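You operate a simulated robot arm through the tools that you are given. There is no shell and no other tool. Be economical: measure what you need, move in short steps, check, and stop when the job is done.

The job below is to be done with a simulated two-armed robot. You get a single attempt, and the scene is never put back.

## Task
Wedge the brown cloth roll and fit the orange clip on it.
Fine: Slide all three wooden wedges up to the roll, unlifted.

It is judged by the outcome, as a careful person would: the job done as asked, and still so three seconds after it is handed in. It fails if anything else is knocked over, pushed out of place, dropped, spilled or broken. Flat cloth is picked up by pressing the open fingertips on it (5 to 10 N) and closing them slowly along it; thin cloth reads only 2 to 8 mm in the jaws.

## Robot
Two 7-joint arms with two-finger parallel grippers on one trunk, on a base that drives. Base frame: it is fixed to the floor where the robot stands at the start and does not move with it; the origin is under the middle of the robot, x ahead of it, y to its left, z up. Lengths are in cm, angles in rad, forces in N, time in s.
The left shoulder is at the start at [5, 16.1, 119.8], the right one opposite. With the tool pointing down near the work surface each hand reaches from about 24 to 68 cm from the robot's upright axis, wherever it stands, measured 20 degrees to its own side. Places, roughly: cream cloth roll (11x98x11 cm) [120, 60, 100]; orange cloth roll (10x106x10 cm) [150, 40, 100]; pink cloth roll (5x80x5 cm) [140, 40, 100]. Payload 3.43 kg a hand.
The TCP of each hand is the grasp point between the finger pads, 3 cm short of the fingertips. In the tool frame z runs along the fingers and y along their closing line. Largest opening 9.4 cm; finger width 2.8, thickness 1; the body of the gripper, 5 by 9.6 cm, starts 5.5 cm behind the TCP.
Orientation is that of the tool frame in the base frame, as a unit quaternion [x, y, z, w]. With the fingers straight down and closing along the base's y, the tool's x points along the base's -x, its y along +y and its z along -z.

## Interface
- The arms move only by the tool play_rows. It takes "left_moves", "right_moves" or both (then of equal length, played together; a hand with none holds still); each is a list that holds one entry, the list of rows, each a list of 7 numbers: the shift along the tool's x, y, z in units of 200 mm (1.0 is 200 mm), then the turn, a rotation vector about the tool's x, y, z in units of 60 degrees (1.0 is 60 degrees), then the closure in counts, from 0 (fully open) to 255 (shut). In form: [[[dx, dy, dz, ax, ay, az, gripper], ...]]. A call has 1 to 10 rows; each row is the pose to reach, as a shift and turn from the pose commanded when the call began, along the tool's axes at that moment. A call with a number of a shift or a turn outside -1 to 1 is refused whole. Each row takes 0.2 s and may step no farther than 5 cm and 0.15 rad from the row before; otherwise, or with a gripper value out of range, the whole call is refused. Where a pose cannot be reached the arm comes as near as it can. A force on the tool above 90 N (or 10 N above the force at the start of the call, whichever is more), or a blocked arm, ends the call early, and 0.2 s more pass. The fingers move at their own pace (about 4.5 cm/s each) and stop on an object; they squeeze with about 25 N. The grip force told is the motor's: it shows also when the fingers shut on nothing. Time passes only in rows, and 0.2 s behind the last, so rows that repeat a pose let the fingers close. It gives the time, the measured TCP pose, the force on the tool (base axes), the opening and the grip force at its end, in the units of the frame above (readings bear some noise), with the torque about the TCP (base axes, N m) and any sound that the robot's microphone picked up, and new pictures: "show" is both (left out), scene, wrist or none (wrist: the cameras of the hands that moved).
- Cameras (640 x 400 px; columns grow to the right, rows downward): "scene" is now at [12.96, 1.98, 133.99]; the picture's right is [0.21, -0.98, 0.00], its down [-0.40, -0.08, -0.91] and it looks along [0.89, 0.19, -0.41] (base axes); focal length 251 px, centre (320, 200). "left" rides on the left gripper at [7.6, -1.4, -10.2] in its tool frame; the picture's right is [0.18, 0.98, 0.00], its down [-0.75, 0.14, -0.64] and it looks along [-0.63, 0.12, 0.77] (tool axes); focal length 243 px, centre (320, 200). "right" rides on the right gripper at [7.6, 1.4, -10.2] in its tool frame; the picture's right is [-0.18, 0.98, 0.00], its down [-0.75, -0.14, -0.64] and it looks along [-0.63, -0.12, 0.77] (tool axes); focal length 243 px, centre (320, 200). There is no depth. A picture from a camera that has moved, and an enlarged one, comes with that camera's place and axes in the base frame and with its lens.
- move_column(by): slides the trunk up (or, below 0, down) by that many cm; the arms and the scene camera ride with it, the base frame stays. It gives what a move gives, with no picture.
- base_move(legs): drives the robot by 1 to 6 legs, each [ahead, left, turn to the left] in cm, cm and rad, along the robot's own axes; the way and the turn of a leg run together, so that a leg with both is an arc; at most 150 cm and 3.142 rad a leg. The arms and the cameras ride along, it lands a little off, and it stops where it bumps. It gives what a move gives, and a new picture of the scene camera.
- aim_head(pan, tilt): turns the head with the scene camera to pan (to the left, within 1.396 rad either way) and tilt (down, from -0.506 to 1.204), counted from straight ahead of the robot. It gives what a move gives, and a new picture of the scene camera.
- enlarge(camera, box): a new picture of the part [left, top, right, bottom] of that camera's present view, enlarged. The clock stands still meanwhile.
- finish_job(): hands the job in; it is judged then, once.

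Go step by step. Nothing tells you exact positions but the pictures and the camera data: compare them with the known pose of the tool, close in by small moves and look again before you grip or let go. The budget is 120 turns and 260 pictures, counting those below and the enlarged ones. Unless the task says otherwise, let go and move clear before handing in, and close with one line.

The tools are called after "Request:" by a JSON object that holds its "op" and its "data". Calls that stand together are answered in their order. play_rows: Moves the arms, as the interface text tells. Its arguments: {"type":"object","properties":{"left_moves":{"type":"array","items":{"type":"array","items":{"type":"array","items":{"type":"number"}}}},"right_moves":{"type":"array","items":{"type":"array","items":{"type":"array","items":{"type":"number"}}}},"show":{"type":"string","enum":["both","scene","wrist","none"]}},"required":[]} The other tools are called the same way: move_column (by) slides the trunk up or down; base_move (legs) drives the base; aim_head (pan, tilt) turns the head that bears the scene camera; enlarge (camera, box) takes an enlarged picture of a part of a camera's view; finish_job () hands the job in.

At the start:

```text
time_s: 0.0
left_tool_pos: [41.04, 33.19, 124.56]
left_tool_rot: [0.0, 1.0, 0.0, 0.001]
left_wrist_force: [0.2, 0.2, 0.4]
left_torque: [0.04, 0.03, -0.02]
left_gripper_width: 9.4
left_finger_force: 0.0
right_tool_pos: [34.69, -2.29, 121.9]
right_tool_rot: [0.001, 1.0, 0.0, 0.0]
right_wrist_force: [-0.2, -0.5, -0.3]
right_torque: [0.0, 0.02, 0.01]
right_gripper_width: 9.37
right_finger_force: 0.2
trunk travel left (down, up): [-22.5, 4.2]
robot x, y, heading: [-0.04, 0.06, -0.0]
head pan, tilt: [0.208, 0.417]
```

scene: 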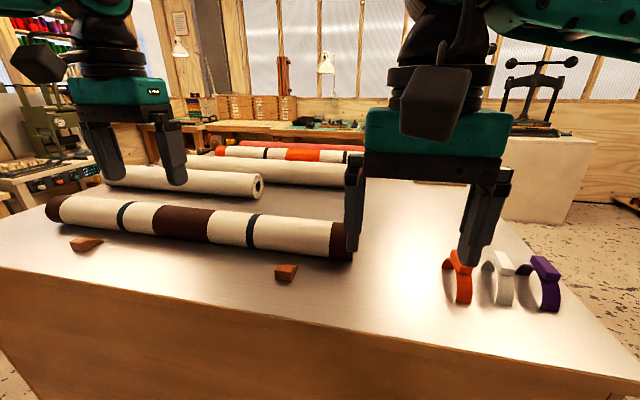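
right: 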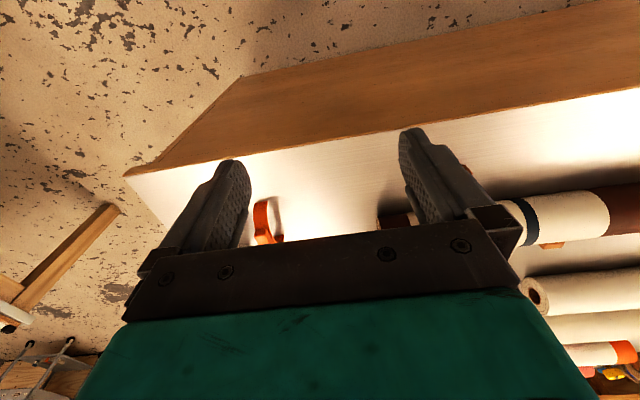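
left: 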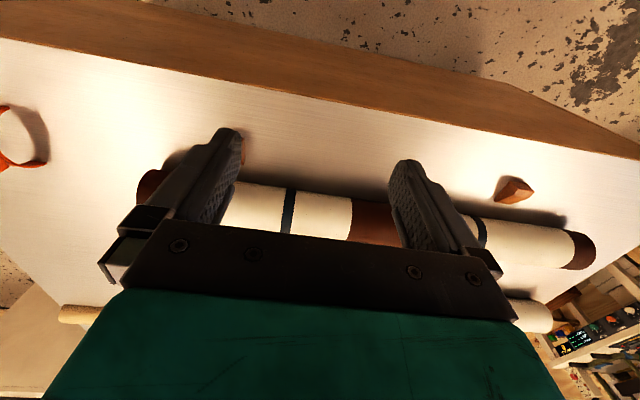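

I see the brown roll lying along y at about x=67 (y 7 to 102), with two wedges in front of it near [57,78] and [57,20]. The orange clip is near [64,-20], and the third wedge is probably hidden behind the roll. I'll look closer first.

Request:
{"op": "enlarge", "data": {"camera": "scene", "box": [400, 220, 600, 345]}}

Request:
{"op": "enlarge", "data": {"camera": "scene", "box": [30, 130, 370, 340]}}

Request:
{"op": "enlarge", "data": {"camera": "left", "box": [120, 120, 620, 340]}}

```text
3.20 times, centred on (500, 282) of scene
camera zoom: at [12.96, 1.98, 133.99], right [0.21, -0.98, 0.0], down [-0.4, -0.08, -0.91], along [0.89, 0.19, -0.41], focal length 803 px, centre (-256, -64)
```

zoom: 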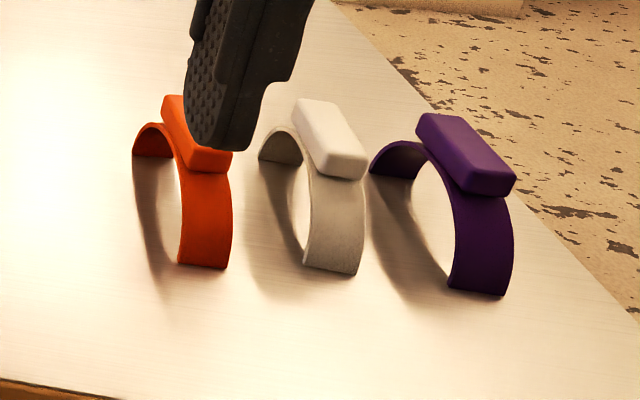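

```text
1.88 times, centred on (200, 235) of scene
camera zoom: at [12.96, 1.98, 133.99], right [0.21, -0.98, 0.0], down [-0.4, -0.08, -0.91], along [0.89, 0.19, -0.41], focal length 472 px, centre (546, 134)
```

zoom: 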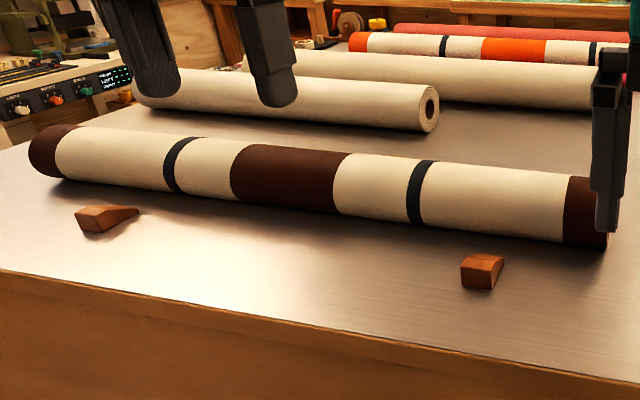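

```text
1.28 times, centred on (370, 230) of left
camera zoom: at [33.47, 31.56, 134.89], right [-0.18, 0.98, 0.0], down [0.75, 0.14, 0.64], along [0.63, 0.12, -0.77], focal length 311 px, centre (256, 162)
```

zoom: 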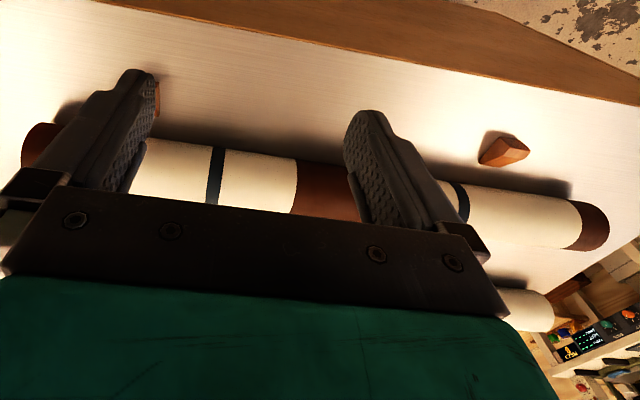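

The clip arches already stand with their axis along y, matching the roll, and the front wedges point at the roll. I need to find the third wedge behind the roll, so I'll raise the left hand over it to look.

Request:
{"op": "play_rows", "data": {"left_moves": [[[-0.2, 0.1, -0.1, 0, 0, 0, 0], [-0.4, 0.2, -0.2, 0, 0, 0, 0], [-0.6, 0.3, -0.3, 0, 0, 0, 0], [-0.8, 0.4, -0.4, 0, 0, 0, 0], [-1.0, 0.5, -0.5, 0, 0, 0, 0], [-1.0, 0.5, -0.5, 0, 0, 0, 0]]]}}

```text
time_s: 1.4
left_tool_pos: [52.58, 41.14, 129.24]
left_tool_rot: [0.0, 1.0, 0.0, 0.001]
left_wrist_force: [0.8, 1.1, -0.1]
left_torque: [-0.02, -0.02, 0.0]
left_gripper_width: 9.37
left_finger_force: 0.0
left hand out of reach, approached as far as the arm can: row 3, 4, 5, 6
right_tool_pos: [34.6, -2.1, 122.0]
right_tool_rot: [0.001, 1.0, 0.001, 0.0]
right_wrist_force: [-0.2, -0.4, -1.0]
right_torque: [-0.03, -0.07, 0.0]
right_gripper_width: 9.36
right_finger_force: 0.1
trunk travel left (down, up): [-22.5, 4.2]
robot x, y, heading: [-0.33, -0.0, -0.0]
head pan, tilt: [0.208, 0.417]
camera scene: at [12.92, 1.96, 133.99], right [0.21, -0.98, 0.0], down [-0.4, -0.08, -0.91], along [0.89, 0.19, -0.41], focal length 251 px, centre (320, 200)
camera left: at [44.99, 39.63, 139.54], right [-0.18, 0.98, 0.0], down [0.75, 0.14, 0.64], along [0.63, 0.12, -0.77], focal length 243 px, centre (320, 200)
```

scene: 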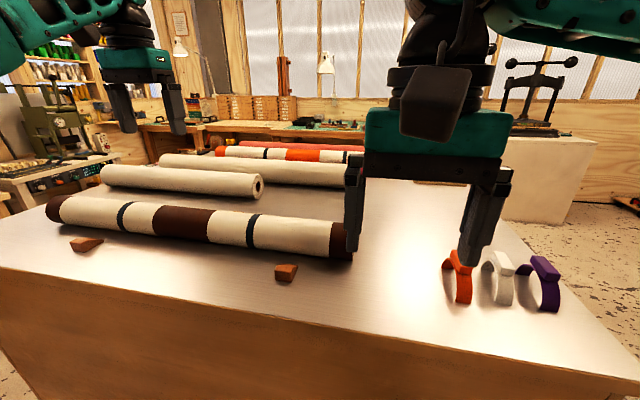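
left: 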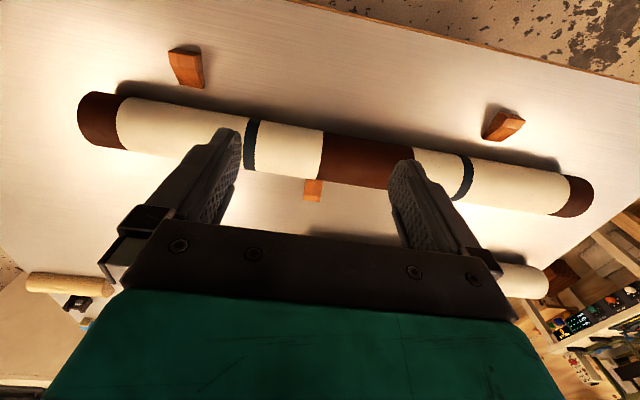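

The third wedge shows behind the roll at about [79,44], with the roll axis at x≈68. I'll drive left so all three wedges come into reach, and check the clearance to the table edge.

Request:
{"op": "base_move", "data": {"legs": [[0, 36, 0]]}}

Request:
{"op": "aim_head", "data": {"pan": 0, "tilt": 1.1}}

```text
time_s: 3.7
left_tool_pos: [52.32, 76.49, 129.18]
left_tool_rot: [-0.003, 1.0, 0.001, 0.001]
left_wrist_force: [0.9, 1.0, -0.4]
left_torque: [-0.04, 0.01, -0.01]
left_gripper_width: 9.43
left_finger_force: 0.0
right_tool_pos: [34.47, 32.87, 121.92]
right_tool_rot: [-0.004, 1.0, 0.0, 0.0]
right_wrist_force: [-0.1, 0.8, 1.3]
right_torque: [-0.02, -0.02, 0.0]
right_gripper_width: 9.4
right_finger_force: 0.0
trunk travel left (down, up): [-22.5, 4.2]
robot x, y, heading: [-0.18, 35.07, 0.008]
head pan, tilt: [0.208, 0.417]
camera scene: at [12.84, 37.1, 133.99], right [0.21, -0.98, 0.0], down [-0.4, -0.09, -0.91], along [0.89, 0.19, -0.41], focal length 251 px, centre (320, 200)
```

scene: 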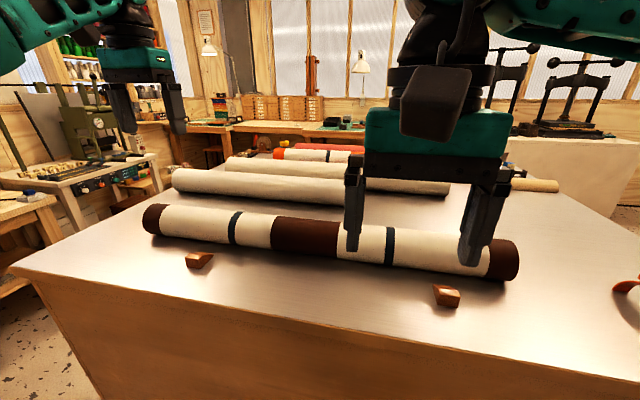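

```text
time_s: 4.7
left_tool_pos: [52.35, 76.38, 129.22]
left_tool_rot: [-0.004, 1.0, -0.001, 0.0]
left_wrist_force: [-0.1, 0.0, -1.4]
left_torque: [-0.03, -0.01, -0.02]
left_gripper_width: 9.4
left_finger_force: 0.0
right_tool_pos: [34.51, 32.92, 121.93]
right_tool_rot: [-0.003, 1.0, 0.0, 0.001]
right_wrist_force: [0.3, -0.3, -0.6]
right_torque: [0.04, -0.01, -0.02]
right_gripper_width: 9.43
right_finger_force: 0.1
trunk travel left (down, up): [-22.5, 4.2]
robot x, y, heading: [-0.03, 34.93, 0.007]
head pan, tilt: [0.0, 1.1]
camera scene: at [10.13, 35.12, 128.47], right [0.01, -1.0, 0.0], down [-0.89, -0.01, -0.45], along [0.45, 0.0, -0.89], focal length 251 px, centre (320, 200)
```

scene: 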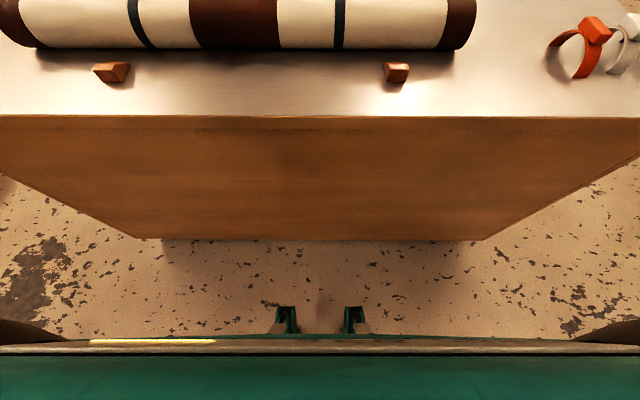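

The table edge is at x≈46 and the robot's feet reach only about x≈22, so there's room ahead. I'll drive forward 18 cm.

Request:
{"op": "base_move", "data": {"legs": [[18, 2, -0.007]]}}

Request:
{"op": "aim_head", "data": {"pan": 0, "tilt": 0.8}}

Request:
{"op": "play_rows", "data": {"left_moves": [[[0, 0, 0, 0, 0, 0, 0]]], "show": "wrist"}}

```text
time_s: 6.3
left_tool_pos: [68.13, 78.04, 129.2]
left_tool_rot: [-0.001, 1.0, 0.0, 0.0]
left_wrist_force: [-0.1, -0.1, -0.2]
left_torque: [0.01, 0.04, 0.0]
left_gripper_width: 9.4
left_finger_force: 0.0
right_tool_pos: [50.03, 34.75, 121.87]
right_tool_rot: [0.0, 1.0, 0.001, -0.001]
right_wrist_force: [-0.2, -0.2, -0.6]
right_torque: [-0.01, 0.0, 0.02]
right_gripper_width: 9.39
right_finger_force: 0.2
trunk travel left (down, up): [-22.5, 4.2]
robot x, y, heading: [15.88, 36.68, -0.002]
head pan, tilt: [0.0, 1.1]
stopped in leg 1: the robot was blocked; the commanded pose is now the measured one
camera scene: at [25.67, 37.06, 128.48], right [0.0, -1.0, 0.0], down [-0.89, 0.0, -0.45], along [0.45, 0.0, -0.89], focal length 251 px, centre (320, 200)
```

scene: 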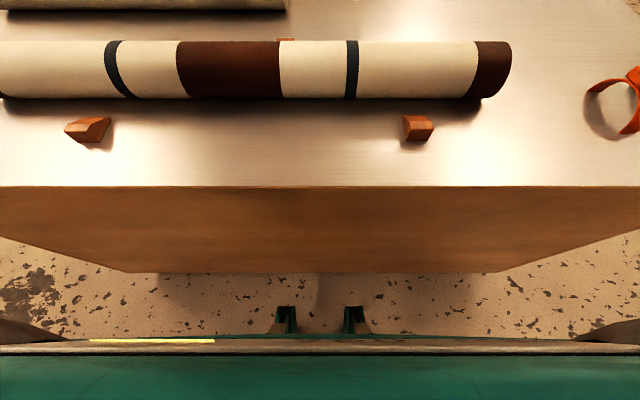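

```text
time_s: 7.1
left_tool_pos: [68.15, 78.12, 129.22]
left_tool_rot: [-0.001, 1.0, 0.0, -0.001]
left_wrist_force: [-0.1, 0.0, -0.5]
left_torque: [0.01, 0.01, 0.02]
left_gripper_width: 9.37
left_finger_force: 0.1
right_tool_pos: [50.18, 34.7, 121.84]
right_tool_rot: [0.001, 1.0, 0.0, 0.0]
right_wrist_force: [0.5, -0.2, 0.9]
right_torque: [0.04, -0.01, -0.03]
right_gripper_width: 9.42
right_finger_force: 0.0
trunk travel left (down, up): [-22.5, 4.2]
robot x, y, heading: [15.31, 36.98, 0.0]
head pan, tilt: [0.0, 0.799]
camera scene: at [27.48, 37.07, 130.64], right [0.0, -1.0, 0.0], down [-0.72, 0.0, -0.7], along [0.7, 0.0, -0.72], focal length 251 px, centre (320, 200)
```

scene: 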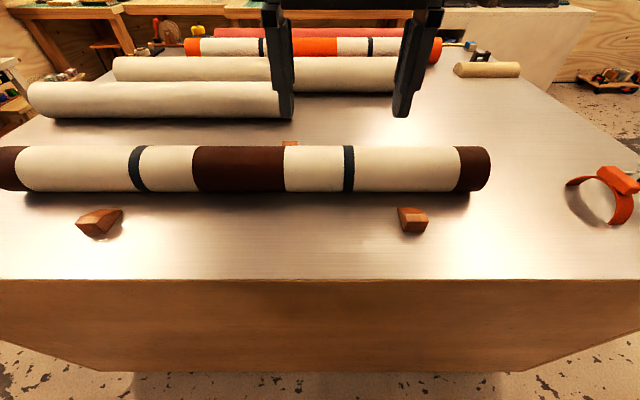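

```text
time_s: 7.5
left_tool_pos: [68.15, 78.07, 129.07]
left_tool_rot: [0.0, 1.0, 0.001, 0.001]
left_wrist_force: [-0.1, 0.3, 0.2]
left_torque: [0.0, 0.03, -0.02]
left_gripper_width: 9.4
left_finger_force: 0.2
right_tool_pos: [50.18, 34.78, 121.84]
right_tool_rot: [0.001, 1.0, 0.001, -0.001]
right_wrist_force: [-0.3, 0.4, -0.2]
right_torque: [-0.01, 0.02, 0.02]
right_gripper_width: 9.38
right_finger_force: 0.0
trunk travel left (down, up): [-22.5, 4.2]
robot x, y, heading: [15.53, 36.62, 0.001]
head pan, tilt: [0.0, 0.799]
camera left: at [60.55, 76.62, 139.47], right [-0.18, 0.98, 0.0], down [0.75, 0.14, 0.64], along [0.63, 0.12, -0.77], focal length 243 px, centre (320, 200)
```

left: 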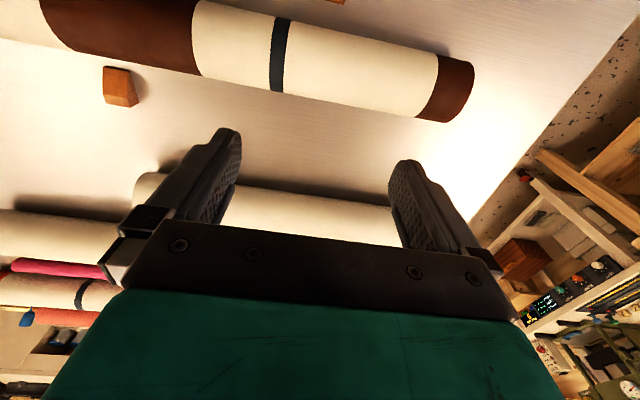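

The base stopped against something at x≈15.6, but that's far enough. I'll enlarge the third wedge to locate it better.

Request:
{"op": "enlarge", "data": {"camera": "left", "box": [60, 40, 180, 120]}}

Request:
{"op": "enlarge", "data": {"camera": "scene", "box": [240, 120, 440, 245]}}

Request:
{"op": "enlarge", "data": {"camera": "scene", "box": [0, 135, 160, 245]}}

```text
5.00 times, centred on (120, 80) of left
camera zoom: at [60.55, 76.62, 139.47], right [-0.18, 0.98, 0.0], down [0.75, 0.14, 0.64], along [0.63, 0.12, -0.77], focal length 1213 px, centre (1320, 800)
```

zoom: 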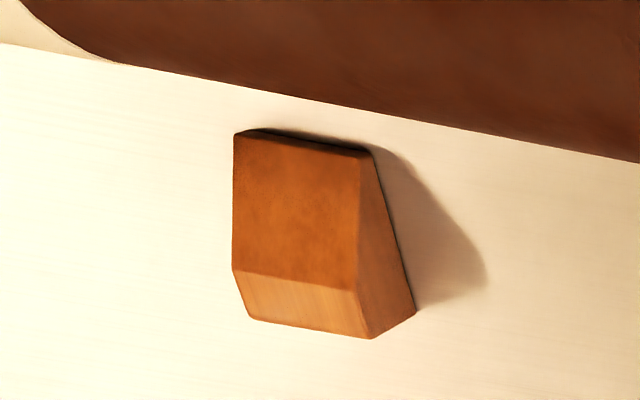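

```text
3.20 times, centred on (340, 182) of scene
camera zoom: at [27.49, 37.07, 130.64], right [0.0, -1.0, 0.0], down [-0.72, 0.0, -0.7], along [0.7, 0.0, -0.72], focal length 803 px, centre (256, 256)
```

zoom: 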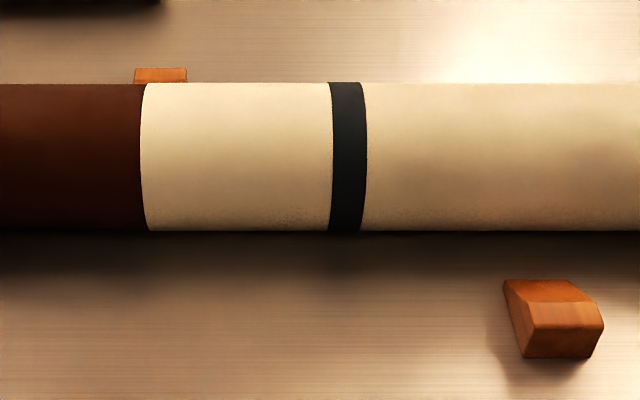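

```text
3.64 times, centred on (80, 190) of scene
camera zoom: at [27.49, 37.07, 130.64], right [0.0, -1.0, 0.0], down [-0.72, 0.0, -0.7], along [0.7, 0.0, -0.72], focal length 912 px, centre (1193, 236)
```

zoom: 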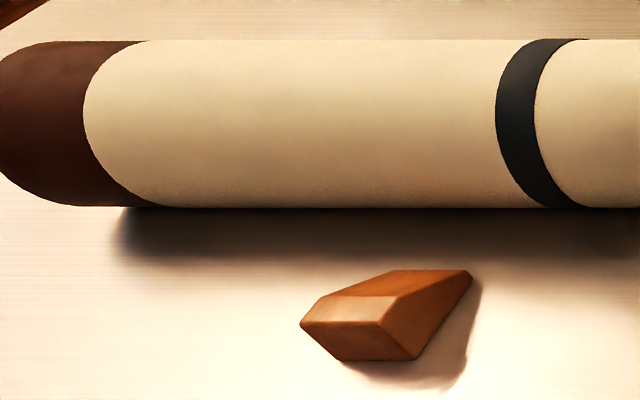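

The third wedge spans x 75.9–81.4 with its centre at y≈44.4, and the front wedges have their backs at x≈55.6 (y 19.6 and 78.3). The roll has a radius of about 4.7, with its axis at x≈68.4. I'll bring the right hand behind its wedge and the left hand, tilted a little forward, over toward the far wedge.

Request:
{"op": "play_rows", "data": {"left_moves": [[[-0.08, -0.2, 0, 0, -0.1, 0, 150], [-0.16, -0.4, 0, 0, -0.2, 0, 190], [-0.24, -0.6, 0, 0, -0.286, 0, 200], [-0.32, -0.8, 0, 0, -0.286, 0, 200], [-0.4, -1.0, 0, 0, -0.286, 0, 200], [-0.4, -1.0, 0, 0, -0.286, 0, 200]]], "right_moves": [[[0, -0.15, 0.1, 0, 0, 0, 150], [0, -0.3, 0.2, 0, 0, 0, 190], [0, -0.45, 0.3, 0, 0, 0, 200], [0, -0.6, 0.4, 0, 0, 0, 200], [0, -0.76, 0.49, 0, 0, 0, 200], [0, -0.76, 0.49, 0, 0, 0, 200]]]}}

```text
time_s: 8.9
left_tool_pos: [73.58, 65.27, 126.37]
left_tool_rot: [-0.001, 0.989, 0.0, 0.149]
left_wrist_force: [0.0, 0.5, -0.3]
left_torque: [0.0, 0.01, -0.01]
left_gripper_width: 2.04
left_finger_force: 0.1
left hand out of reach, approached as far as the arm can: row 4, 5, 6
right_tool_pos: [50.14, 19.64, 112.06]
right_tool_rot: [0.001, 1.0, 0.001, 0.0]
right_wrist_force: [-0.4, -0.5, 0.8]
right_torque: [-0.03, -0.02, 0.04]
right_gripper_width: 2.02
right_finger_force: 0.1
trunk travel left (down, up): [-22.5, 4.2]
robot x, y, heading: [15.5, 37.07, -0.0]
head pan, tilt: [0.0, 0.799]
camera scene: at [27.53, 37.15, 130.64], right [0.0, -1.0, 0.0], down [-0.72, 0.0, -0.7], along [0.7, 0.0, -0.72], focal length 251 px, centre (320, 200)
camera right: at [42.55, 21.08, 122.36], right [0.19, 0.98, 0.0], down [0.75, -0.14, 0.64], along [0.63, -0.12, -0.77], focal length 243 px, centre (320, 200)
camera left: at [63.29, 63.75, 133.93], right [-0.18, 0.98, -0.05], down [0.53, 0.14, 0.84], along [0.83, 0.12, -0.55], focal length 243 px, centre (320, 200)
```

scene: 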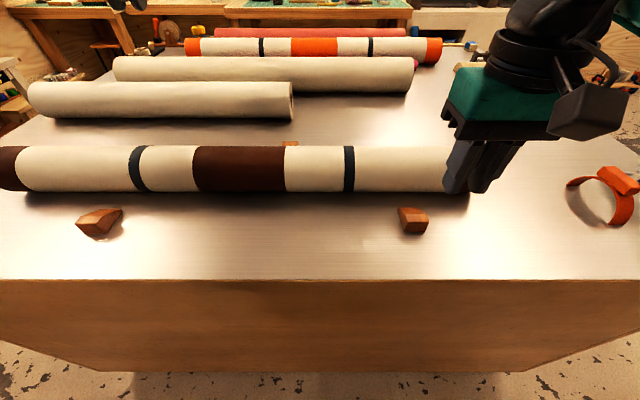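
right: 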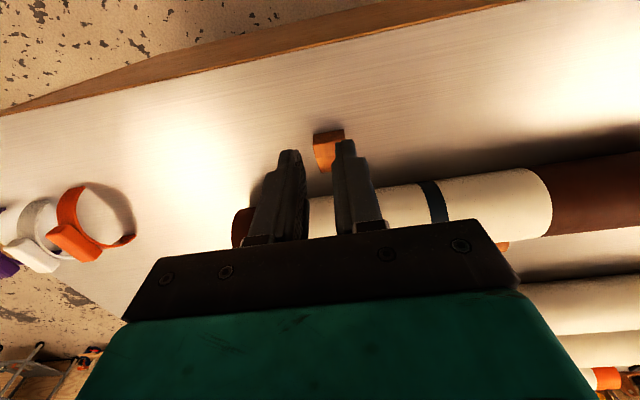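
left: 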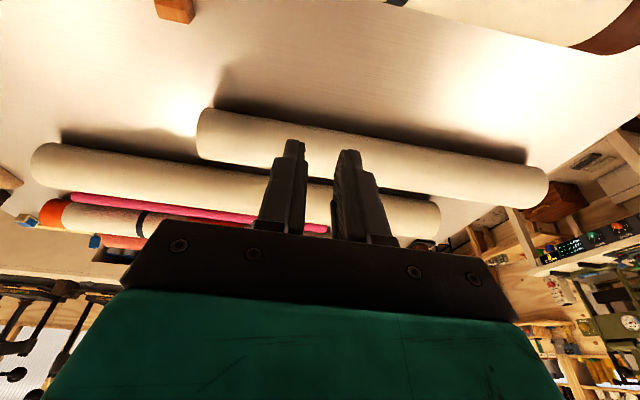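

The left hand was held back by its reach at that height, so I'll bring it lower, to z≈112 over the far wedge. The right hand goes down behind its own wedge.

Request:
{"op": "play_rows", "data": {"left_moves": [[[-0.015, -0.17, 0.13, 0, 0, 0, 200], [-0.03, -0.34, 0.26, 0, 0, 0, 200], [-0.045, -0.51, 0.39, 0, 0, 0, 200], [-0.06, -0.68, 0.52, 0, 0, 0, 200], [-0.075, -0.85, 0.65, 0, 0, 0, 200], [-0.093, -1.0, 0.78, 0, 0, 0, 200], [-0.093, -1.0, 0.78, 0, 0, 0, 200]]], "right_moves": [[[0, 0, 0.15, 0, 0, 0, 200], [0, 0, 0.3, 0, 0, 0, 200], [0, 0, 0.45, 0, 0, 0, 200], [0, 0, 0.6, 0, 0, 0, 200], [0, 0, 0.7, 0, 0, 0, 200], [0, 0, 0.74, 0, 0, 0, 200], [0, 0, 0.74, 0, 0, 0, 200]]]}}

```text
time_s: 10.5
left_tool_pos: [71.62, 53.91, 112.11]
left_tool_rot: [0.0, 0.989, 0.0, 0.149]
left_wrist_force: [-0.4, -0.7, 0.3]
left_torque: [0.02, 0.0, -0.01]
left_gripper_width: 2.02
left_finger_force: 0.0
left hand out of reach, approached as far as the arm can: row 1, 2, 3, 4, 5, 6, 7
right_tool_pos: [50.23, 19.58, 97.36]
right_tool_rot: [0.001, 1.0, 0.0, 0.0]
right_wrist_force: [-0.4, 1.0, -0.7]
right_torque: [0.0, 0.03, 0.03]
right_gripper_width: 2.03
right_finger_force: 0.0
trunk travel left (down, up): [-22.5, 4.2]
robot x, y, heading: [15.59, 37.01, 0.001]
head pan, tilt: [0.0, 0.799]
camera scene: at [27.49, 37.08, 130.64], right [0.0, -1.0, 0.0], down [-0.72, 0.0, -0.7], along [0.7, 0.0, -0.72], focal length 251 px, centre (320, 200)
camera right: at [42.59, 21.04, 107.57], right [0.19, 0.98, 0.0], down [0.75, -0.14, 0.64], along [0.63, -0.12, -0.77], focal length 243 px, centre (320, 200)
camera left: at [61.25, 52.49, 119.8], right [-0.18, 0.98, -0.05], down [0.53, 0.14, 0.84], along [0.83, 0.12, -0.55], focal length 243 px, centre (320, 200)
```

scene: 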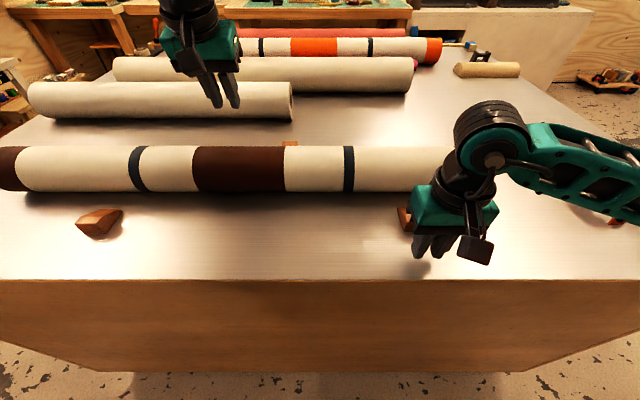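
right: 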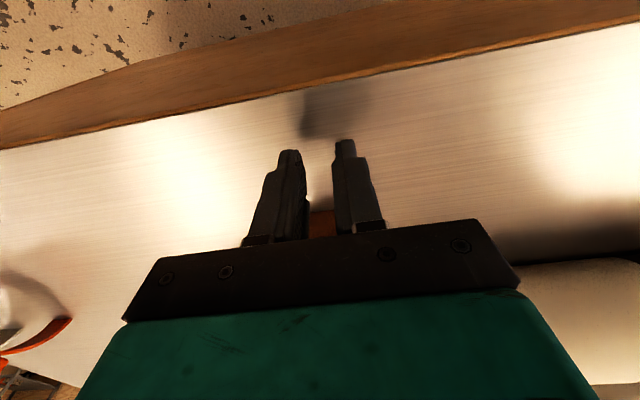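
left: 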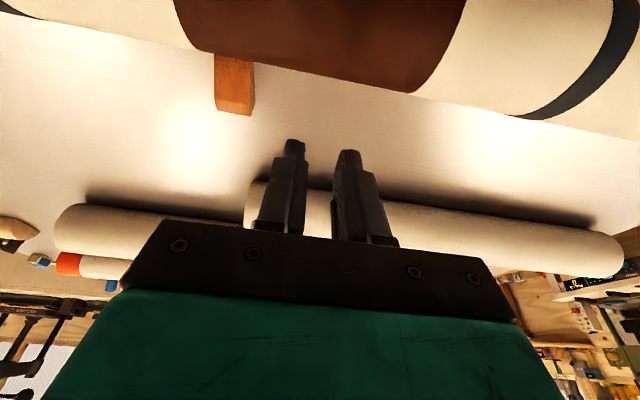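

The right fingers stand square behind the front-right wedge. I'll push that one most of the way now, then sort out the reach for the far wedge.

Request:
{"op": "play_rows", "data": {"right_moves": [[[-0.08, 0, 0, 0, 0, 0, 200], [-0.15, 0, 0, 0, 0, 0, 200], [-0.2, 0, 0, 0, 0, 0, 200], [-0.25, 0, 0, 0, 0, 0, 200], [-0.3, 0, 0, 0, 0, 0, 200], [-0.35, 0, 0, 0, 0, 0, 200], [-0.38, 0, 0, 0, 0, 0, 200], [-0.4, 0, 0, 0, 0, 0, 200]]]}}

Request:
{"op": "enlarge", "data": {"camera": "scene", "box": [320, 130, 520, 255]}}

```text
time_s: 12.3
left_tool_pos: [71.62, 54.07, 112.42]
left_tool_rot: [0.0, 0.989, 0.0, 0.149]
left_wrist_force: [-0.8, -0.8, 0.3]
left_torque: [-0.01, 0.02, -0.01]
left_gripper_width: 2.01
left_finger_force: 0.0
right_tool_pos: [58.17, 19.72, 97.28]
right_tool_rot: [0.001, 1.0, 0.0, -0.001]
right_wrist_force: [-0.3, 0.3, 0.2]
right_torque: [-0.02, 0.02, -0.01]
right_gripper_width: 2.02
right_finger_force: 0.1
trunk travel left (down, up): [-22.5, 4.2]
robot x, y, heading: [15.61, 37.21, 0.001]
head pan, tilt: [0.0, 0.799]
camera scene: at [27.49, 37.07, 130.64], right [0.0, -1.0, 0.0], down [-0.72, 0.0, -0.7], along [0.7, 0.0, -0.72], focal length 251 px, centre (320, 200)
camera right: at [50.45, 21.2, 107.56], right [0.19, 0.98, 0.0], down [0.75, -0.14, 0.64], along [0.63, -0.12, -0.77], focal length 243 px, centre (320, 200)
```

scene: 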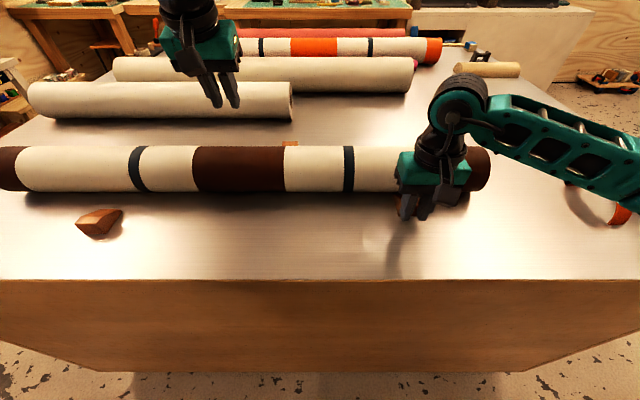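
right: 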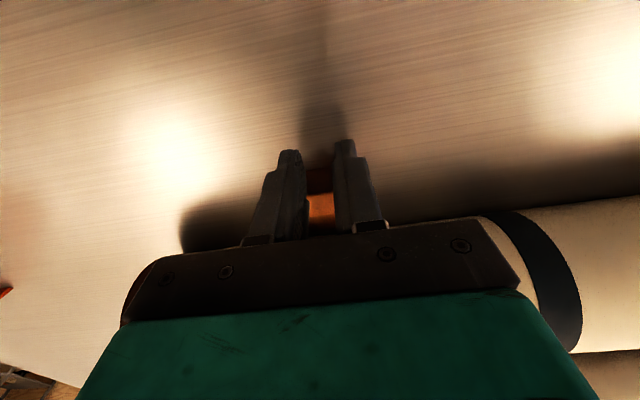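

```text
3.20 times, centred on (420, 192) of scene
camera zoom: at [27.49, 37.07, 130.64], right [0.0, -1.0, 0.0], down [-0.72, 0.0, -0.7], along [0.7, 0.0, -0.72], focal length 803 px, centre (0, 224)
```

zoom: 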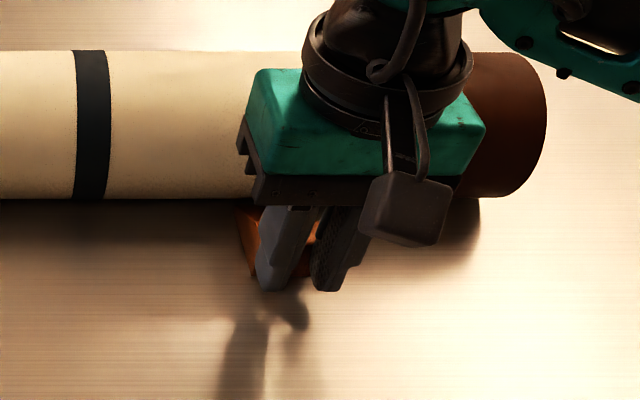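

The wedge is sliding straight, and its tip is about 1.5–2 cm short of contact. I'll close in with small steps, watching the force.

Request:
{"op": "play_rows", "data": {"right_moves": [[[-0.02, 0, 0, 0, 0, 0, 200], [-0.04, 0, 0, 0, 0, 0, 200], [-0.05, 0, 0, 0, 0, 0, 200], [-0.05, 0, 0, 0, 0, 0, 200]]], "show": "none"}}

Request:
{"op": "play_rows", "data": {"right_moves": [[[-0.01, 0, 0, 0, 0, 0, 200], [-0.02, 0, 0, 0, 0, 0, 200], [-0.02, 0, 0, 0, 0, 0, 200]]], "show": "none"}}

Request:
{"op": "enlarge", "data": {"camera": "scene", "box": [320, 130, 520, 255]}}

```text
time_s: 13.3
left_tool_pos: [71.57, 53.93, 112.44]
left_tool_rot: [0.0, 0.989, 0.001, 0.15]
left_wrist_force: [0.5, 0.4, 0.0]
left_torque: [0.0, -0.01, 0.01]
left_gripper_width: 2.04
left_finger_force: 0.0
right_tool_pos: [59.0, 19.64, 97.33]
right_tool_rot: [0.001, 1.0, -0.001, 0.0]
right_wrist_force: [-7.3, 0.9, 1.4]
right_torque: [0.01, 0.16, 0.01]
right_gripper_width: 2.02
right_finger_force: 0.0
trunk travel left (down, up): [-22.5, 4.2]
robot x, y, heading: [15.23, 36.88, -0.0]
head pan, tilt: [0.0, 0.799]
```

```text
time_s: 14.1
left_tool_pos: [71.56, 53.95, 112.44]
left_tool_rot: [0.0, 0.989, 0.0, 0.149]
left_wrist_force: [0.6, -1.5, 0.1]
left_torque: [-0.01, 0.01, 0.04]
left_gripper_width: 2.02
left_finger_force: 0.1
right_tool_pos: [59.39, 19.56, 97.29]
right_tool_rot: [0.001, 1.0, 0.0, 0.0]
right_wrist_force: [-6.2, 0.5, -0.3]
right_torque: [-0.01, 0.15, 0.04]
right_gripper_width: 2.04
right_finger_force: 0.1
trunk travel left (down, up): [-22.5, 4.2]
robot x, y, heading: [15.06, 37.15, 0.001]
head pan, tilt: [0.0, 0.799]
```

```text
3.20 times, centred on (420, 192) of scene
camera zoom: at [27.42, 37.08, 130.65], right [0.0, -1.0, 0.0], down [-0.72, 0.0, -0.7], along [0.7, 0.0, -0.72], focal length 803 px, centre (0, 224)
```

zoom: 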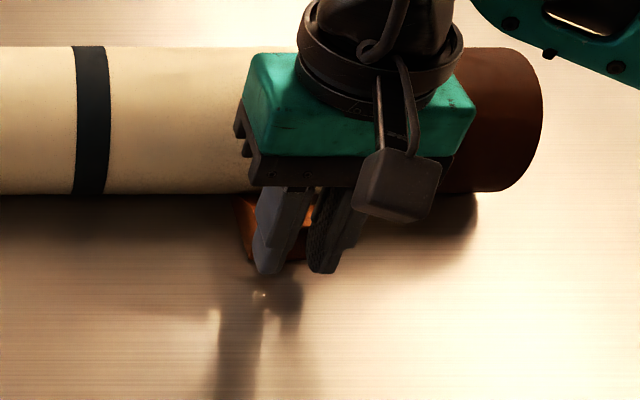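

The force rose to about 6 N and the roll shifted a few millimetres, so this wedge is seated. I'll pull the right hand back, lift it clear, and look.

Request:
{"op": "play_rows", "data": {"right_moves": [[[0.1, 0, 0, 0, 0, 0, 200], [0.25, 0, 0, 0, 0, 0, 200], [0.4, 0, -0.15, 0, 0, 0, 200], [0.4, 0, -0.35, 0, 0, 0, 200], [0.4, 0, -0.55, 0, 0, 0, 200], [0.4, 0, -0.75, 0, 0, 0, 200], [0.4, 0, -0.75, 0, 0, 0, 200]]], "show": "scene"}}

Request:
{"op": "enlarge", "data": {"camera": "scene", "box": [240, 120, 440, 245]}}

```text
time_s: 15.7
left_tool_pos: [71.54, 53.94, 112.2]
left_tool_rot: [0.0, 0.989, 0.0, 0.15]
left_wrist_force: [0.3, -0.3, 0.0]
left_torque: [-0.01, -0.03, 0.03]
left_gripper_width: 2.04
left_finger_force: 0.0
right_tool_pos: [51.35, 19.57, 112.49]
right_tool_rot: [0.002, 1.0, 0.0, -0.001]
right_wrist_force: [0.1, -0.3, -0.4]
right_torque: [0.03, 0.04, 0.01]
right_gripper_width: 2.02
right_finger_force: 0.0
trunk travel left (down, up): [-22.5, 4.2]
robot x, y, heading: [15.67, 36.77, -0.001]
head pan, tilt: [0.0, 0.799]
camera scene: at [27.51, 37.06, 130.64], right [0.0, -1.0, 0.0], down [-0.72, 0.0, -0.7], along [0.7, 0.0, -0.72], focal length 251 px, centre (320, 200)
```

scene: 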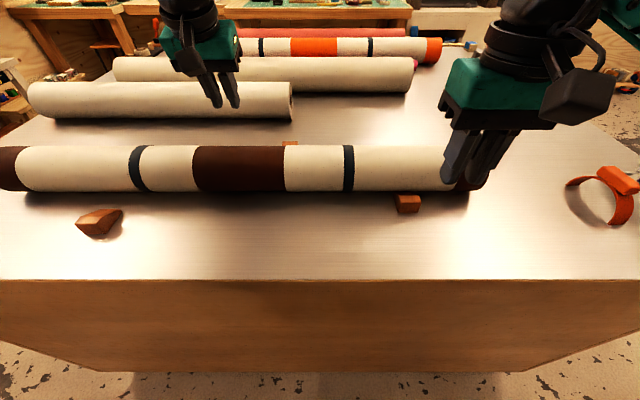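

```text
3.20 times, centred on (340, 182) of scene
camera zoom: at [27.51, 37.06, 130.64], right [0.0, -1.0, 0.0], down [-0.72, 0.0, -0.7], along [0.7, 0.0, -0.72], focal length 803 px, centre (256, 256)
```

zoom: 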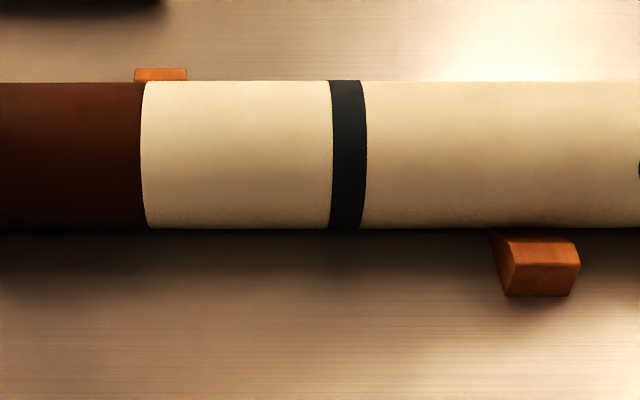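

The roll has barely moved and the right wedge touches it. Next I'll take the left hand over to the front-left wedge, straightening its tilt.

Request:
{"op": "play_rows", "data": {"left_moves": [[[0.13, 0.14, -0.045, 0, 0, 0, 200], [0.26, 0.28, -0.09, 0, 0, 0, 200], [0.39, 0.42, -0.135, 0, 0.1, 0, 200], [0.52, 0.56, -0.18, 0, 0.2, 0, 200], [0.65, 0.7, -0.225, 0, 0.286, 0, 200], [0.78, 0.84, -0.27, 0, 0.286, 0, 200], [0.92, 1.0, -0.31, 0, 0.286, 0, 200], [0.92, 1.0, -0.31, 0, 0.286, 0, 200]]]}}

```text
time_s: 17.5
left_tool_pos: [51.37, 73.93, 112.65]
left_tool_rot: [0.0, 1.0, 0.001, 0.0]
left_wrist_force: [-0.2, -0.1, -0.7]
left_torque: [-0.02, 0.0, -0.01]
left_gripper_width: 2.03
left_finger_force: 0.1
right_tool_pos: [51.42, 19.51, 112.38]
right_tool_rot: [0.001, 1.0, 0.001, -0.001]
right_wrist_force: [-0.6, 0.7, -0.6]
right_torque: [0.0, 0.0, -0.02]
right_gripper_width: 2.04
right_finger_force: 0.0
trunk travel left (down, up): [-22.5, 4.2]
robot x, y, heading: [14.97, 37.25, -0.002]
head pan, tilt: [0.0, 0.799]
camera scene: at [27.51, 37.04, 130.64], right [0.0, -1.0, 0.0], down [-0.72, 0.0, -0.7], along [0.7, 0.0, -0.72], focal length 251 px, centre (320, 200)
camera left: at [43.77, 72.57, 122.93], right [-0.18, 0.98, 0.0], down [0.75, 0.14, 0.64], along [0.63, 0.12, -0.77], focal length 243 px, centre (320, 200)
```

scene: 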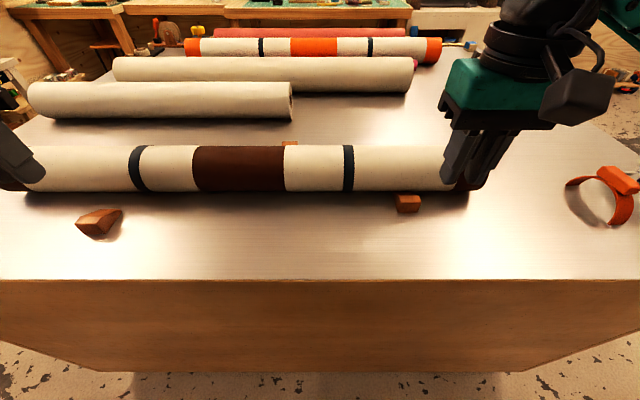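
left: 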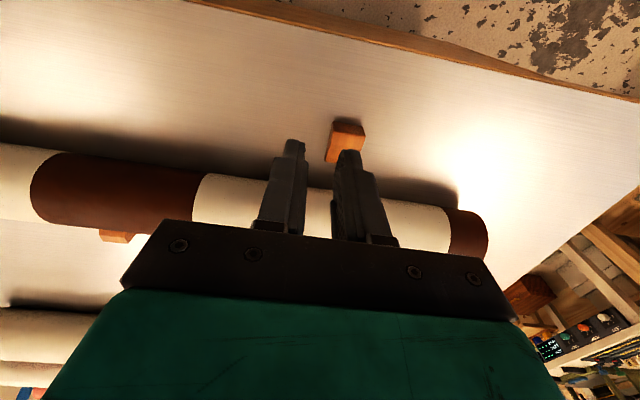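

The wedge's centre is confirmed at y≈78.4. I'll lower the left hand behind it.

Request:
{"op": "play_rows", "data": {"left_moves": [[[0.045, 0.2, 0.05, 0, 0, 0, 200], [0.045, 0.22, 0.25, 0, 0, 0, 200], [0.045, 0.22, 0.45, 0, 0, 0, 200], [0.045, 0.22, 0.6, 0, 0, 0, 200], [0.045, 0.22, 0.7, 0, 0, 0, 200], [0.045, 0.22, 0.767, 0, 0, 0, 200], [0.045, 0.22, 0.767, 0, 0, 0, 200]]]}}

Request:
{"op": "enlarge", "data": {"camera": "scene", "box": [0, 135, 160, 245]}}

```text
time_s: 19.1
left_tool_pos: [50.88, 78.23, 97.63]
left_tool_rot: [-0.001, 1.0, 0.0, 0.0]
left_wrist_force: [-0.1, 0.0, 0.9]
left_torque: [0.0, 0.0, 0.01]
left_gripper_width: 2.04
left_finger_force: 0.0
right_tool_pos: [51.39, 19.67, 112.42]
right_tool_rot: [0.0, 1.0, 0.0, -0.001]
right_wrist_force: [-0.3, 0.0, -0.4]
right_torque: [0.0, -0.03, -0.01]
right_gripper_width: 2.05
right_finger_force: 0.0
trunk travel left (down, up): [-22.5, 4.2]
robot x, y, heading: [15.65, 36.55, 0.002]
head pan, tilt: [0.0, 0.799]
camera scene: at [27.49, 37.07, 130.64], right [0.0, -1.0, 0.0], down [-0.72, 0.0, -0.7], along [0.7, 0.0, -0.72], focal length 251 px, centre (320, 200)
camera left: at [43.13, 76.72, 107.87], right [-0.19, 0.98, 0.0], down [0.75, 0.14, 0.64], along [0.63, 0.12, -0.77], focal length 243 px, centre (320, 200)
```

scene: 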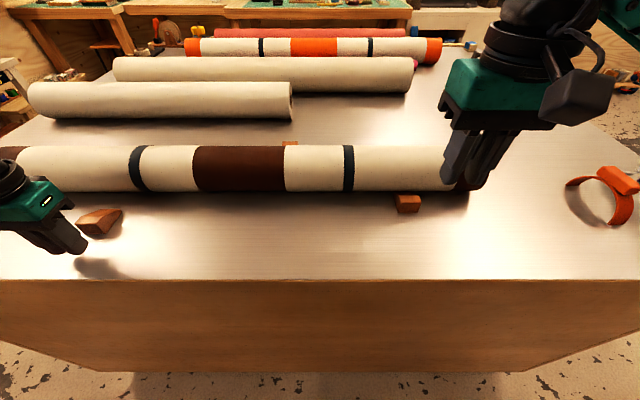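
left: 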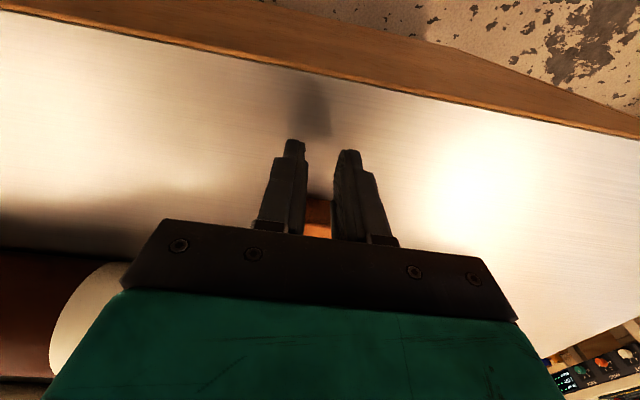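

```text
3.64 times, centred on (80, 190) of scene
camera zoom: at [27.49, 37.07, 130.64], right [0.0, -1.0, 0.0], down [-0.72, 0.0, -0.7], along [0.7, 0.0, -0.72], focal length 912 px, centre (1193, 236)
```

zoom: 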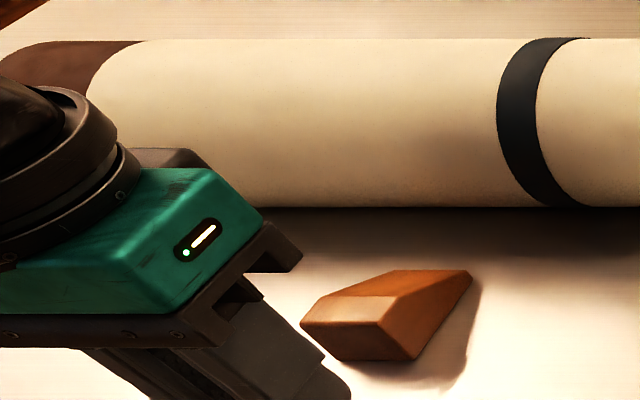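

It is aligned behind the wedge. I'll push it to just short of the expected contact, then take small steps.

Request:
{"op": "play_rows", "data": {"left_moves": [[[-0.08, 0, 0, 0, 0, 0, 200], [-0.15, 0, 0, 0, 0, 0, 200], [-0.2, 0, 0, 0, 0, 0, 200], [-0.25, 0, 0, 0, 0, 0, 200], [-0.29, 0, 0, 0, 0, 0, 200], [-0.33, 0, 0, 0, 0, 0, 200], [-0.36, 0, 0, 0, 0, 0, 200], [-0.36, 0, 0, 0, 0, 0, 200]]], "show": "none"}}

Request:
{"op": "enlarge", "data": {"camera": "scene", "box": [0, 135, 160, 245]}}

Request:
{"op": "play_rows", "data": {"left_moves": [[[-0.015, 0, 0, 0, 0, 0, 200], [-0.015, 0, 0, 0, 0, 0, 200]]], "show": "none"}}

```text
time_s: 20.9
left_tool_pos: [57.86, 78.37, 97.5]
left_tool_rot: [-0.001, 1.0, 0.0, 0.0]
left_wrist_force: [0.2, 0.5, 0.0]
left_torque: [0.03, -0.01, 0.0]
left_gripper_width: 2.04
left_finger_force: 0.0
right_tool_pos: [51.33, 19.6, 112.42]
right_tool_rot: [0.0, 1.0, 0.0, 0.0]
right_wrist_force: [0.9, -0.4, 0.5]
right_torque: [0.0, 0.01, 0.02]
right_gripper_width: 2.05
right_finger_force: 0.1
trunk travel left (down, up): [-22.5, 4.2]
robot x, y, heading: [15.23, 37.47, -0.001]
head pan, tilt: [0.0, 0.799]
```

```text
3.64 times, centred on (80, 190) of scene
camera zoom: at [27.49, 37.08, 130.64], right [0.0, -1.0, 0.0], down [-0.72, 0.0, -0.7], along [0.7, 0.0, -0.72], focal length 912 px, centre (1193, 236)
```

zoom: 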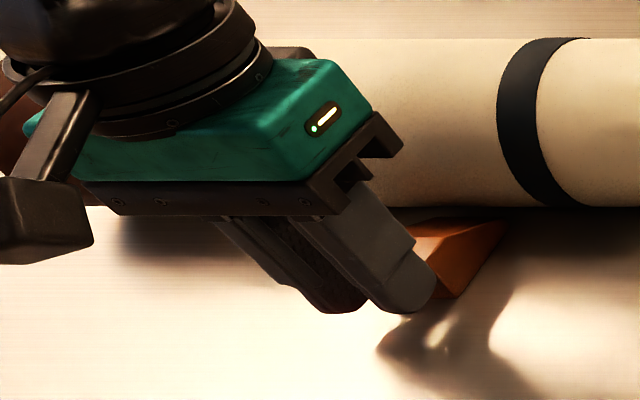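

```text
time_s: 21.5
left_tool_pos: [58.22, 78.4, 97.45]
left_tool_rot: [-0.001, 1.0, 0.0, 0.0]
left_wrist_force: [-0.1, 0.0, -0.5]
left_torque: [-0.03, 0.01, 0.04]
left_gripper_width: 2.02
left_finger_force: 0.0
right_tool_pos: [51.44, 19.52, 112.48]
right_tool_rot: [0.001, 1.0, 0.0, -0.001]
right_wrist_force: [0.6, 0.0, -0.7]
right_torque: [0.01, -0.01, -0.01]
right_gripper_width: 2.05
right_finger_force: 0.1
trunk travel left (down, up): [-22.5, 4.2]
robot x, y, heading: [15.35, 37.46, 0.003]
head pan, tilt: [0.0, 0.799]
```

Request:
{"op": "play_rows", "data": {"left_moves": [[[-0.015, 0, 0, 0, 0, 0, 200], [-0.015, 0, 0, 0, 0, 0, 200]]], "show": "none"}}

Request:
{"op": "play_rows", "data": {"left_moves": [[[-0.012, 0, 0, 0, 0, 0, 200], [-0.012, 0, 0, 0, 0, 0, 200]]], "show": "none"}}

Request:
{"op": "enlarge", "data": {"camera": "scene", "box": [0, 135, 160, 245]}}

```text
time_s: 22.1
left_tool_pos: [58.49, 78.45, 97.29]
left_tool_rot: [0.0, 1.0, -0.001, 0.0]
left_wrist_force: [0.3, 0.3, 0.2]
left_torque: [0.02, -0.03, -0.03]
left_gripper_width: 2.04
left_finger_force: 0.1
right_tool_pos: [51.4, 19.51, 112.54]
right_tool_rot: [0.001, 1.0, 0.0, -0.001]
right_wrist_force: [-0.5, -0.4, 0.7]
right_torque: [0.0, -0.01, -0.03]
right_gripper_width: 2.04
right_finger_force: 0.1
trunk travel left (down, up): [-22.5, 4.2]
robot x, y, heading: [15.74, 36.98, 0.003]
head pan, tilt: [0.0, 0.799]
```

```text
time_s: 22.7
left_tool_pos: [58.76, 78.4, 97.54]
left_tool_rot: [0.0, 1.0, -0.001, 0.0]
left_wrist_force: [0.0, 0.9, -1.0]
left_torque: [0.03, 0.02, 0.0]
left_gripper_width: 2.04
left_finger_force: 0.0
right_tool_pos: [51.44, 19.62, 112.35]
right_tool_rot: [0.001, 1.0, 0.001, -0.001]
right_wrist_force: [-0.2, 0.2, 0.2]
right_torque: [0.02, -0.02, -0.03]
right_gripper_width: 2.02
right_finger_force: 0.1
trunk travel left (down, up): [-22.5, 4.2]
robot x, y, heading: [15.71, 36.96, -0.001]
head pan, tilt: [0.0, 0.799]
```

```text
3.64 times, centred on (80, 190) of scene
camera zoom: at [27.49, 37.07, 130.64], right [0.0, -1.0, 0.0], down [-0.72, 0.0, -0.7], along [0.7, 0.0, -0.72], focal length 912 px, centre (1193, 236)
```

zoom: 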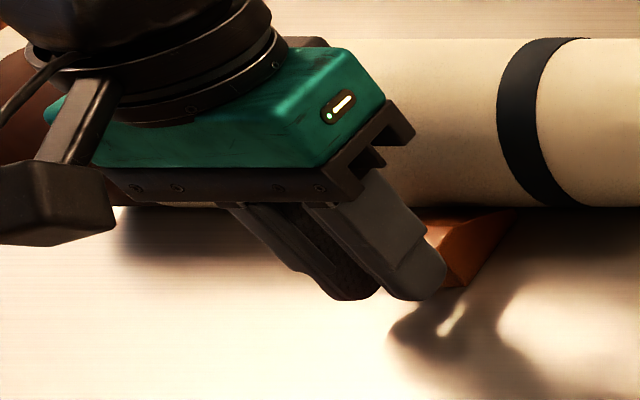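

No contact force yet, so I'll continue in small steps.

Request:
{"op": "play_rows", "data": {"left_moves": [[[-0.012, 0, 0, 0, 0, 0, 200], [-0.012, 0, 0, 0, 0, 0, 200]]], "show": "none"}}

Request:
{"op": "play_rows", "data": {"left_moves": [[[-0.012, 0, 0, 0, 0, 0, 200], [-0.012, 0, 0, 0, 0, 0, 200]]], "show": "none"}}

```text
time_s: 23.3
left_tool_pos: [58.83, 78.4, 97.52]
left_tool_rot: [0.0, 1.0, 0.001, 0.0]
left_wrist_force: [-2.3, 0.4, 1.3]
left_torque: [0.06, 0.05, 0.01]
left_gripper_width: 2.03
left_finger_force: 0.0
right_tool_pos: [51.31, 19.6, 112.44]
right_tool_rot: [0.001, 1.0, 0.0, 0.0]
right_wrist_force: [0.1, 0.1, 0.5]
right_torque: [0.0, -0.01, 0.0]
right_gripper_width: 2.05
right_finger_force: 0.1
trunk travel left (down, up): [-22.5, 4.2]
robot x, y, heading: [15.36, 36.99, 0.001]
head pan, tilt: [0.0, 0.799]
```

```text
time_s: 23.9
left_tool_pos: [58.98, 78.32, 97.43]
left_tool_rot: [-0.001, 1.0, 0.001, -0.001]
left_wrist_force: [-10.0, 0.2, 3.6]
left_torque: [0.05, 0.21, 0.04]
left_gripper_width: 2.03
left_finger_force: 0.0
right_tool_pos: [51.23, 19.56, 112.52]
right_tool_rot: [0.002, 1.0, 0.0, -0.001]
right_wrist_force: [-0.5, -0.5, 0.1]
right_torque: [0.0, -0.01, 0.03]
right_gripper_width: 2.04
right_finger_force: 0.1
trunk travel left (down, up): [-22.5, 4.2]
robot x, y, heading: [15.65, 36.76, 0.001]
head pan, tilt: [0.0, 0.799]
```

The left wedge now shows contact at 10 N. I'll back the left hand off and lift it, then shift the robot right so the far wedge lies on the left arm's better side.

Request:
{"op": "play_rows", "data": {"left_moves": [[[0.1, 0, 0, 0, 0, 0, 200], [0.25, 0, 0, 0, 0, 0, 200], [0.35, 0, -0.15, 0, 0, 0, 200], [0.35, 0, -0.35, 0, 0, 0, 200], [0.35, 0, -0.55, 0, 0, 0, 200], [0.35, 0, -0.75, 0, 0, 0, 200], [0.35, 0, -0.9, 0, 0, 0, 200]]], "show": "scene"}}

Request:
{"op": "base_move", "data": {"legs": [[-1, 0, 0], [0, -17, 0]]}}

```text
time_s: 25.5
left_tool_pos: [51.95, 78.12, 115.61]
left_tool_rot: [0.0, 1.0, 0.0, 0.0]
left_wrist_force: [0.1, -0.3, 0.1]
left_torque: [-0.01, 0.0, 0.0]
left_gripper_width: 2.01
left_finger_force: 0.1
right_tool_pos: [51.43, 19.57, 112.45]
right_tool_rot: [0.001, 1.0, 0.0, -0.001]
right_wrist_force: [-0.6, 0.2, -0.2]
right_torque: [-0.02, -0.01, 0.01]
right_gripper_width: 2.01
right_finger_force: 0.1
trunk travel left (down, up): [-22.5, 4.2]
robot x, y, heading: [15.73, 36.63, -0.001]
head pan, tilt: [0.0, 0.799]
camera scene: at [27.48, 37.05, 130.64], right [0.0, -1.0, 0.0], down [-0.72, 0.0, -0.7], along [0.7, 0.0, -0.72], focal length 251 px, centre (320, 200)
```

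scene: 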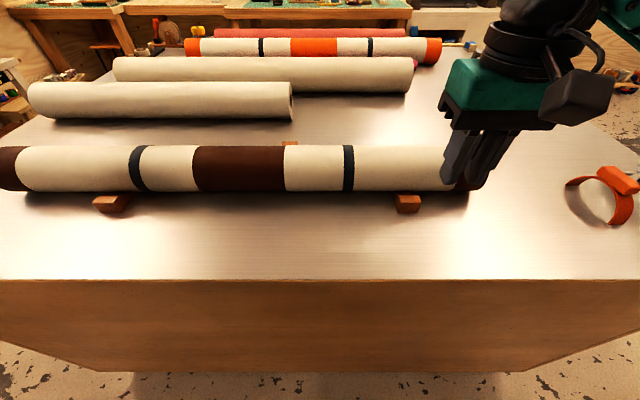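

```text
time_s: 27.4
left_tool_pos: [50.94, 61.05, 115.41]
left_tool_rot: [-0.003, 1.0, 0.001, 0.0]
left_wrist_force: [-0.8, -0.8, 0.8]
left_torque: [0.0, 0.02, -0.03]
left_gripper_width: 2.04
left_finger_force: 0.1
right_tool_pos: [50.46, 2.45, 112.48]
right_tool_rot: [0.0, 1.0, 0.0, -0.001]
right_wrist_force: [1.2, -0.6, 0.1]
right_torque: [0.03, -0.01, 0.02]
right_gripper_width: 2.06
right_finger_force: 0.2
trunk travel left (down, up): [-22.5, 4.2]
robot x, y, heading: [14.39, 19.93, -0.004]
head pan, tilt: [0.0, 0.799]
camera scene: at [26.53, 19.82, 130.64], right [0.0, -1.0, 0.0], down [-0.72, 0.0, -0.7], along [0.7, 0.0, -0.72], focal length 251 px, centre (320, 200)
```

scene: 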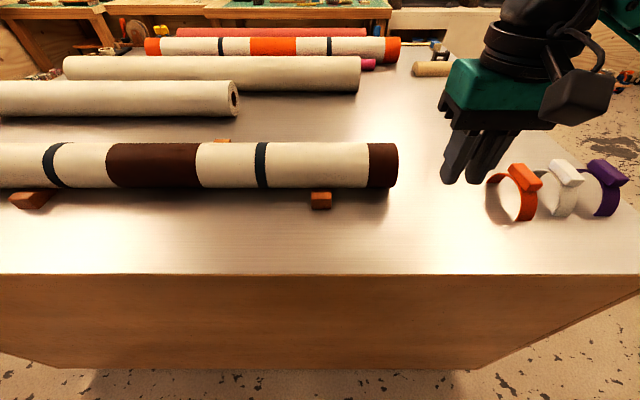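

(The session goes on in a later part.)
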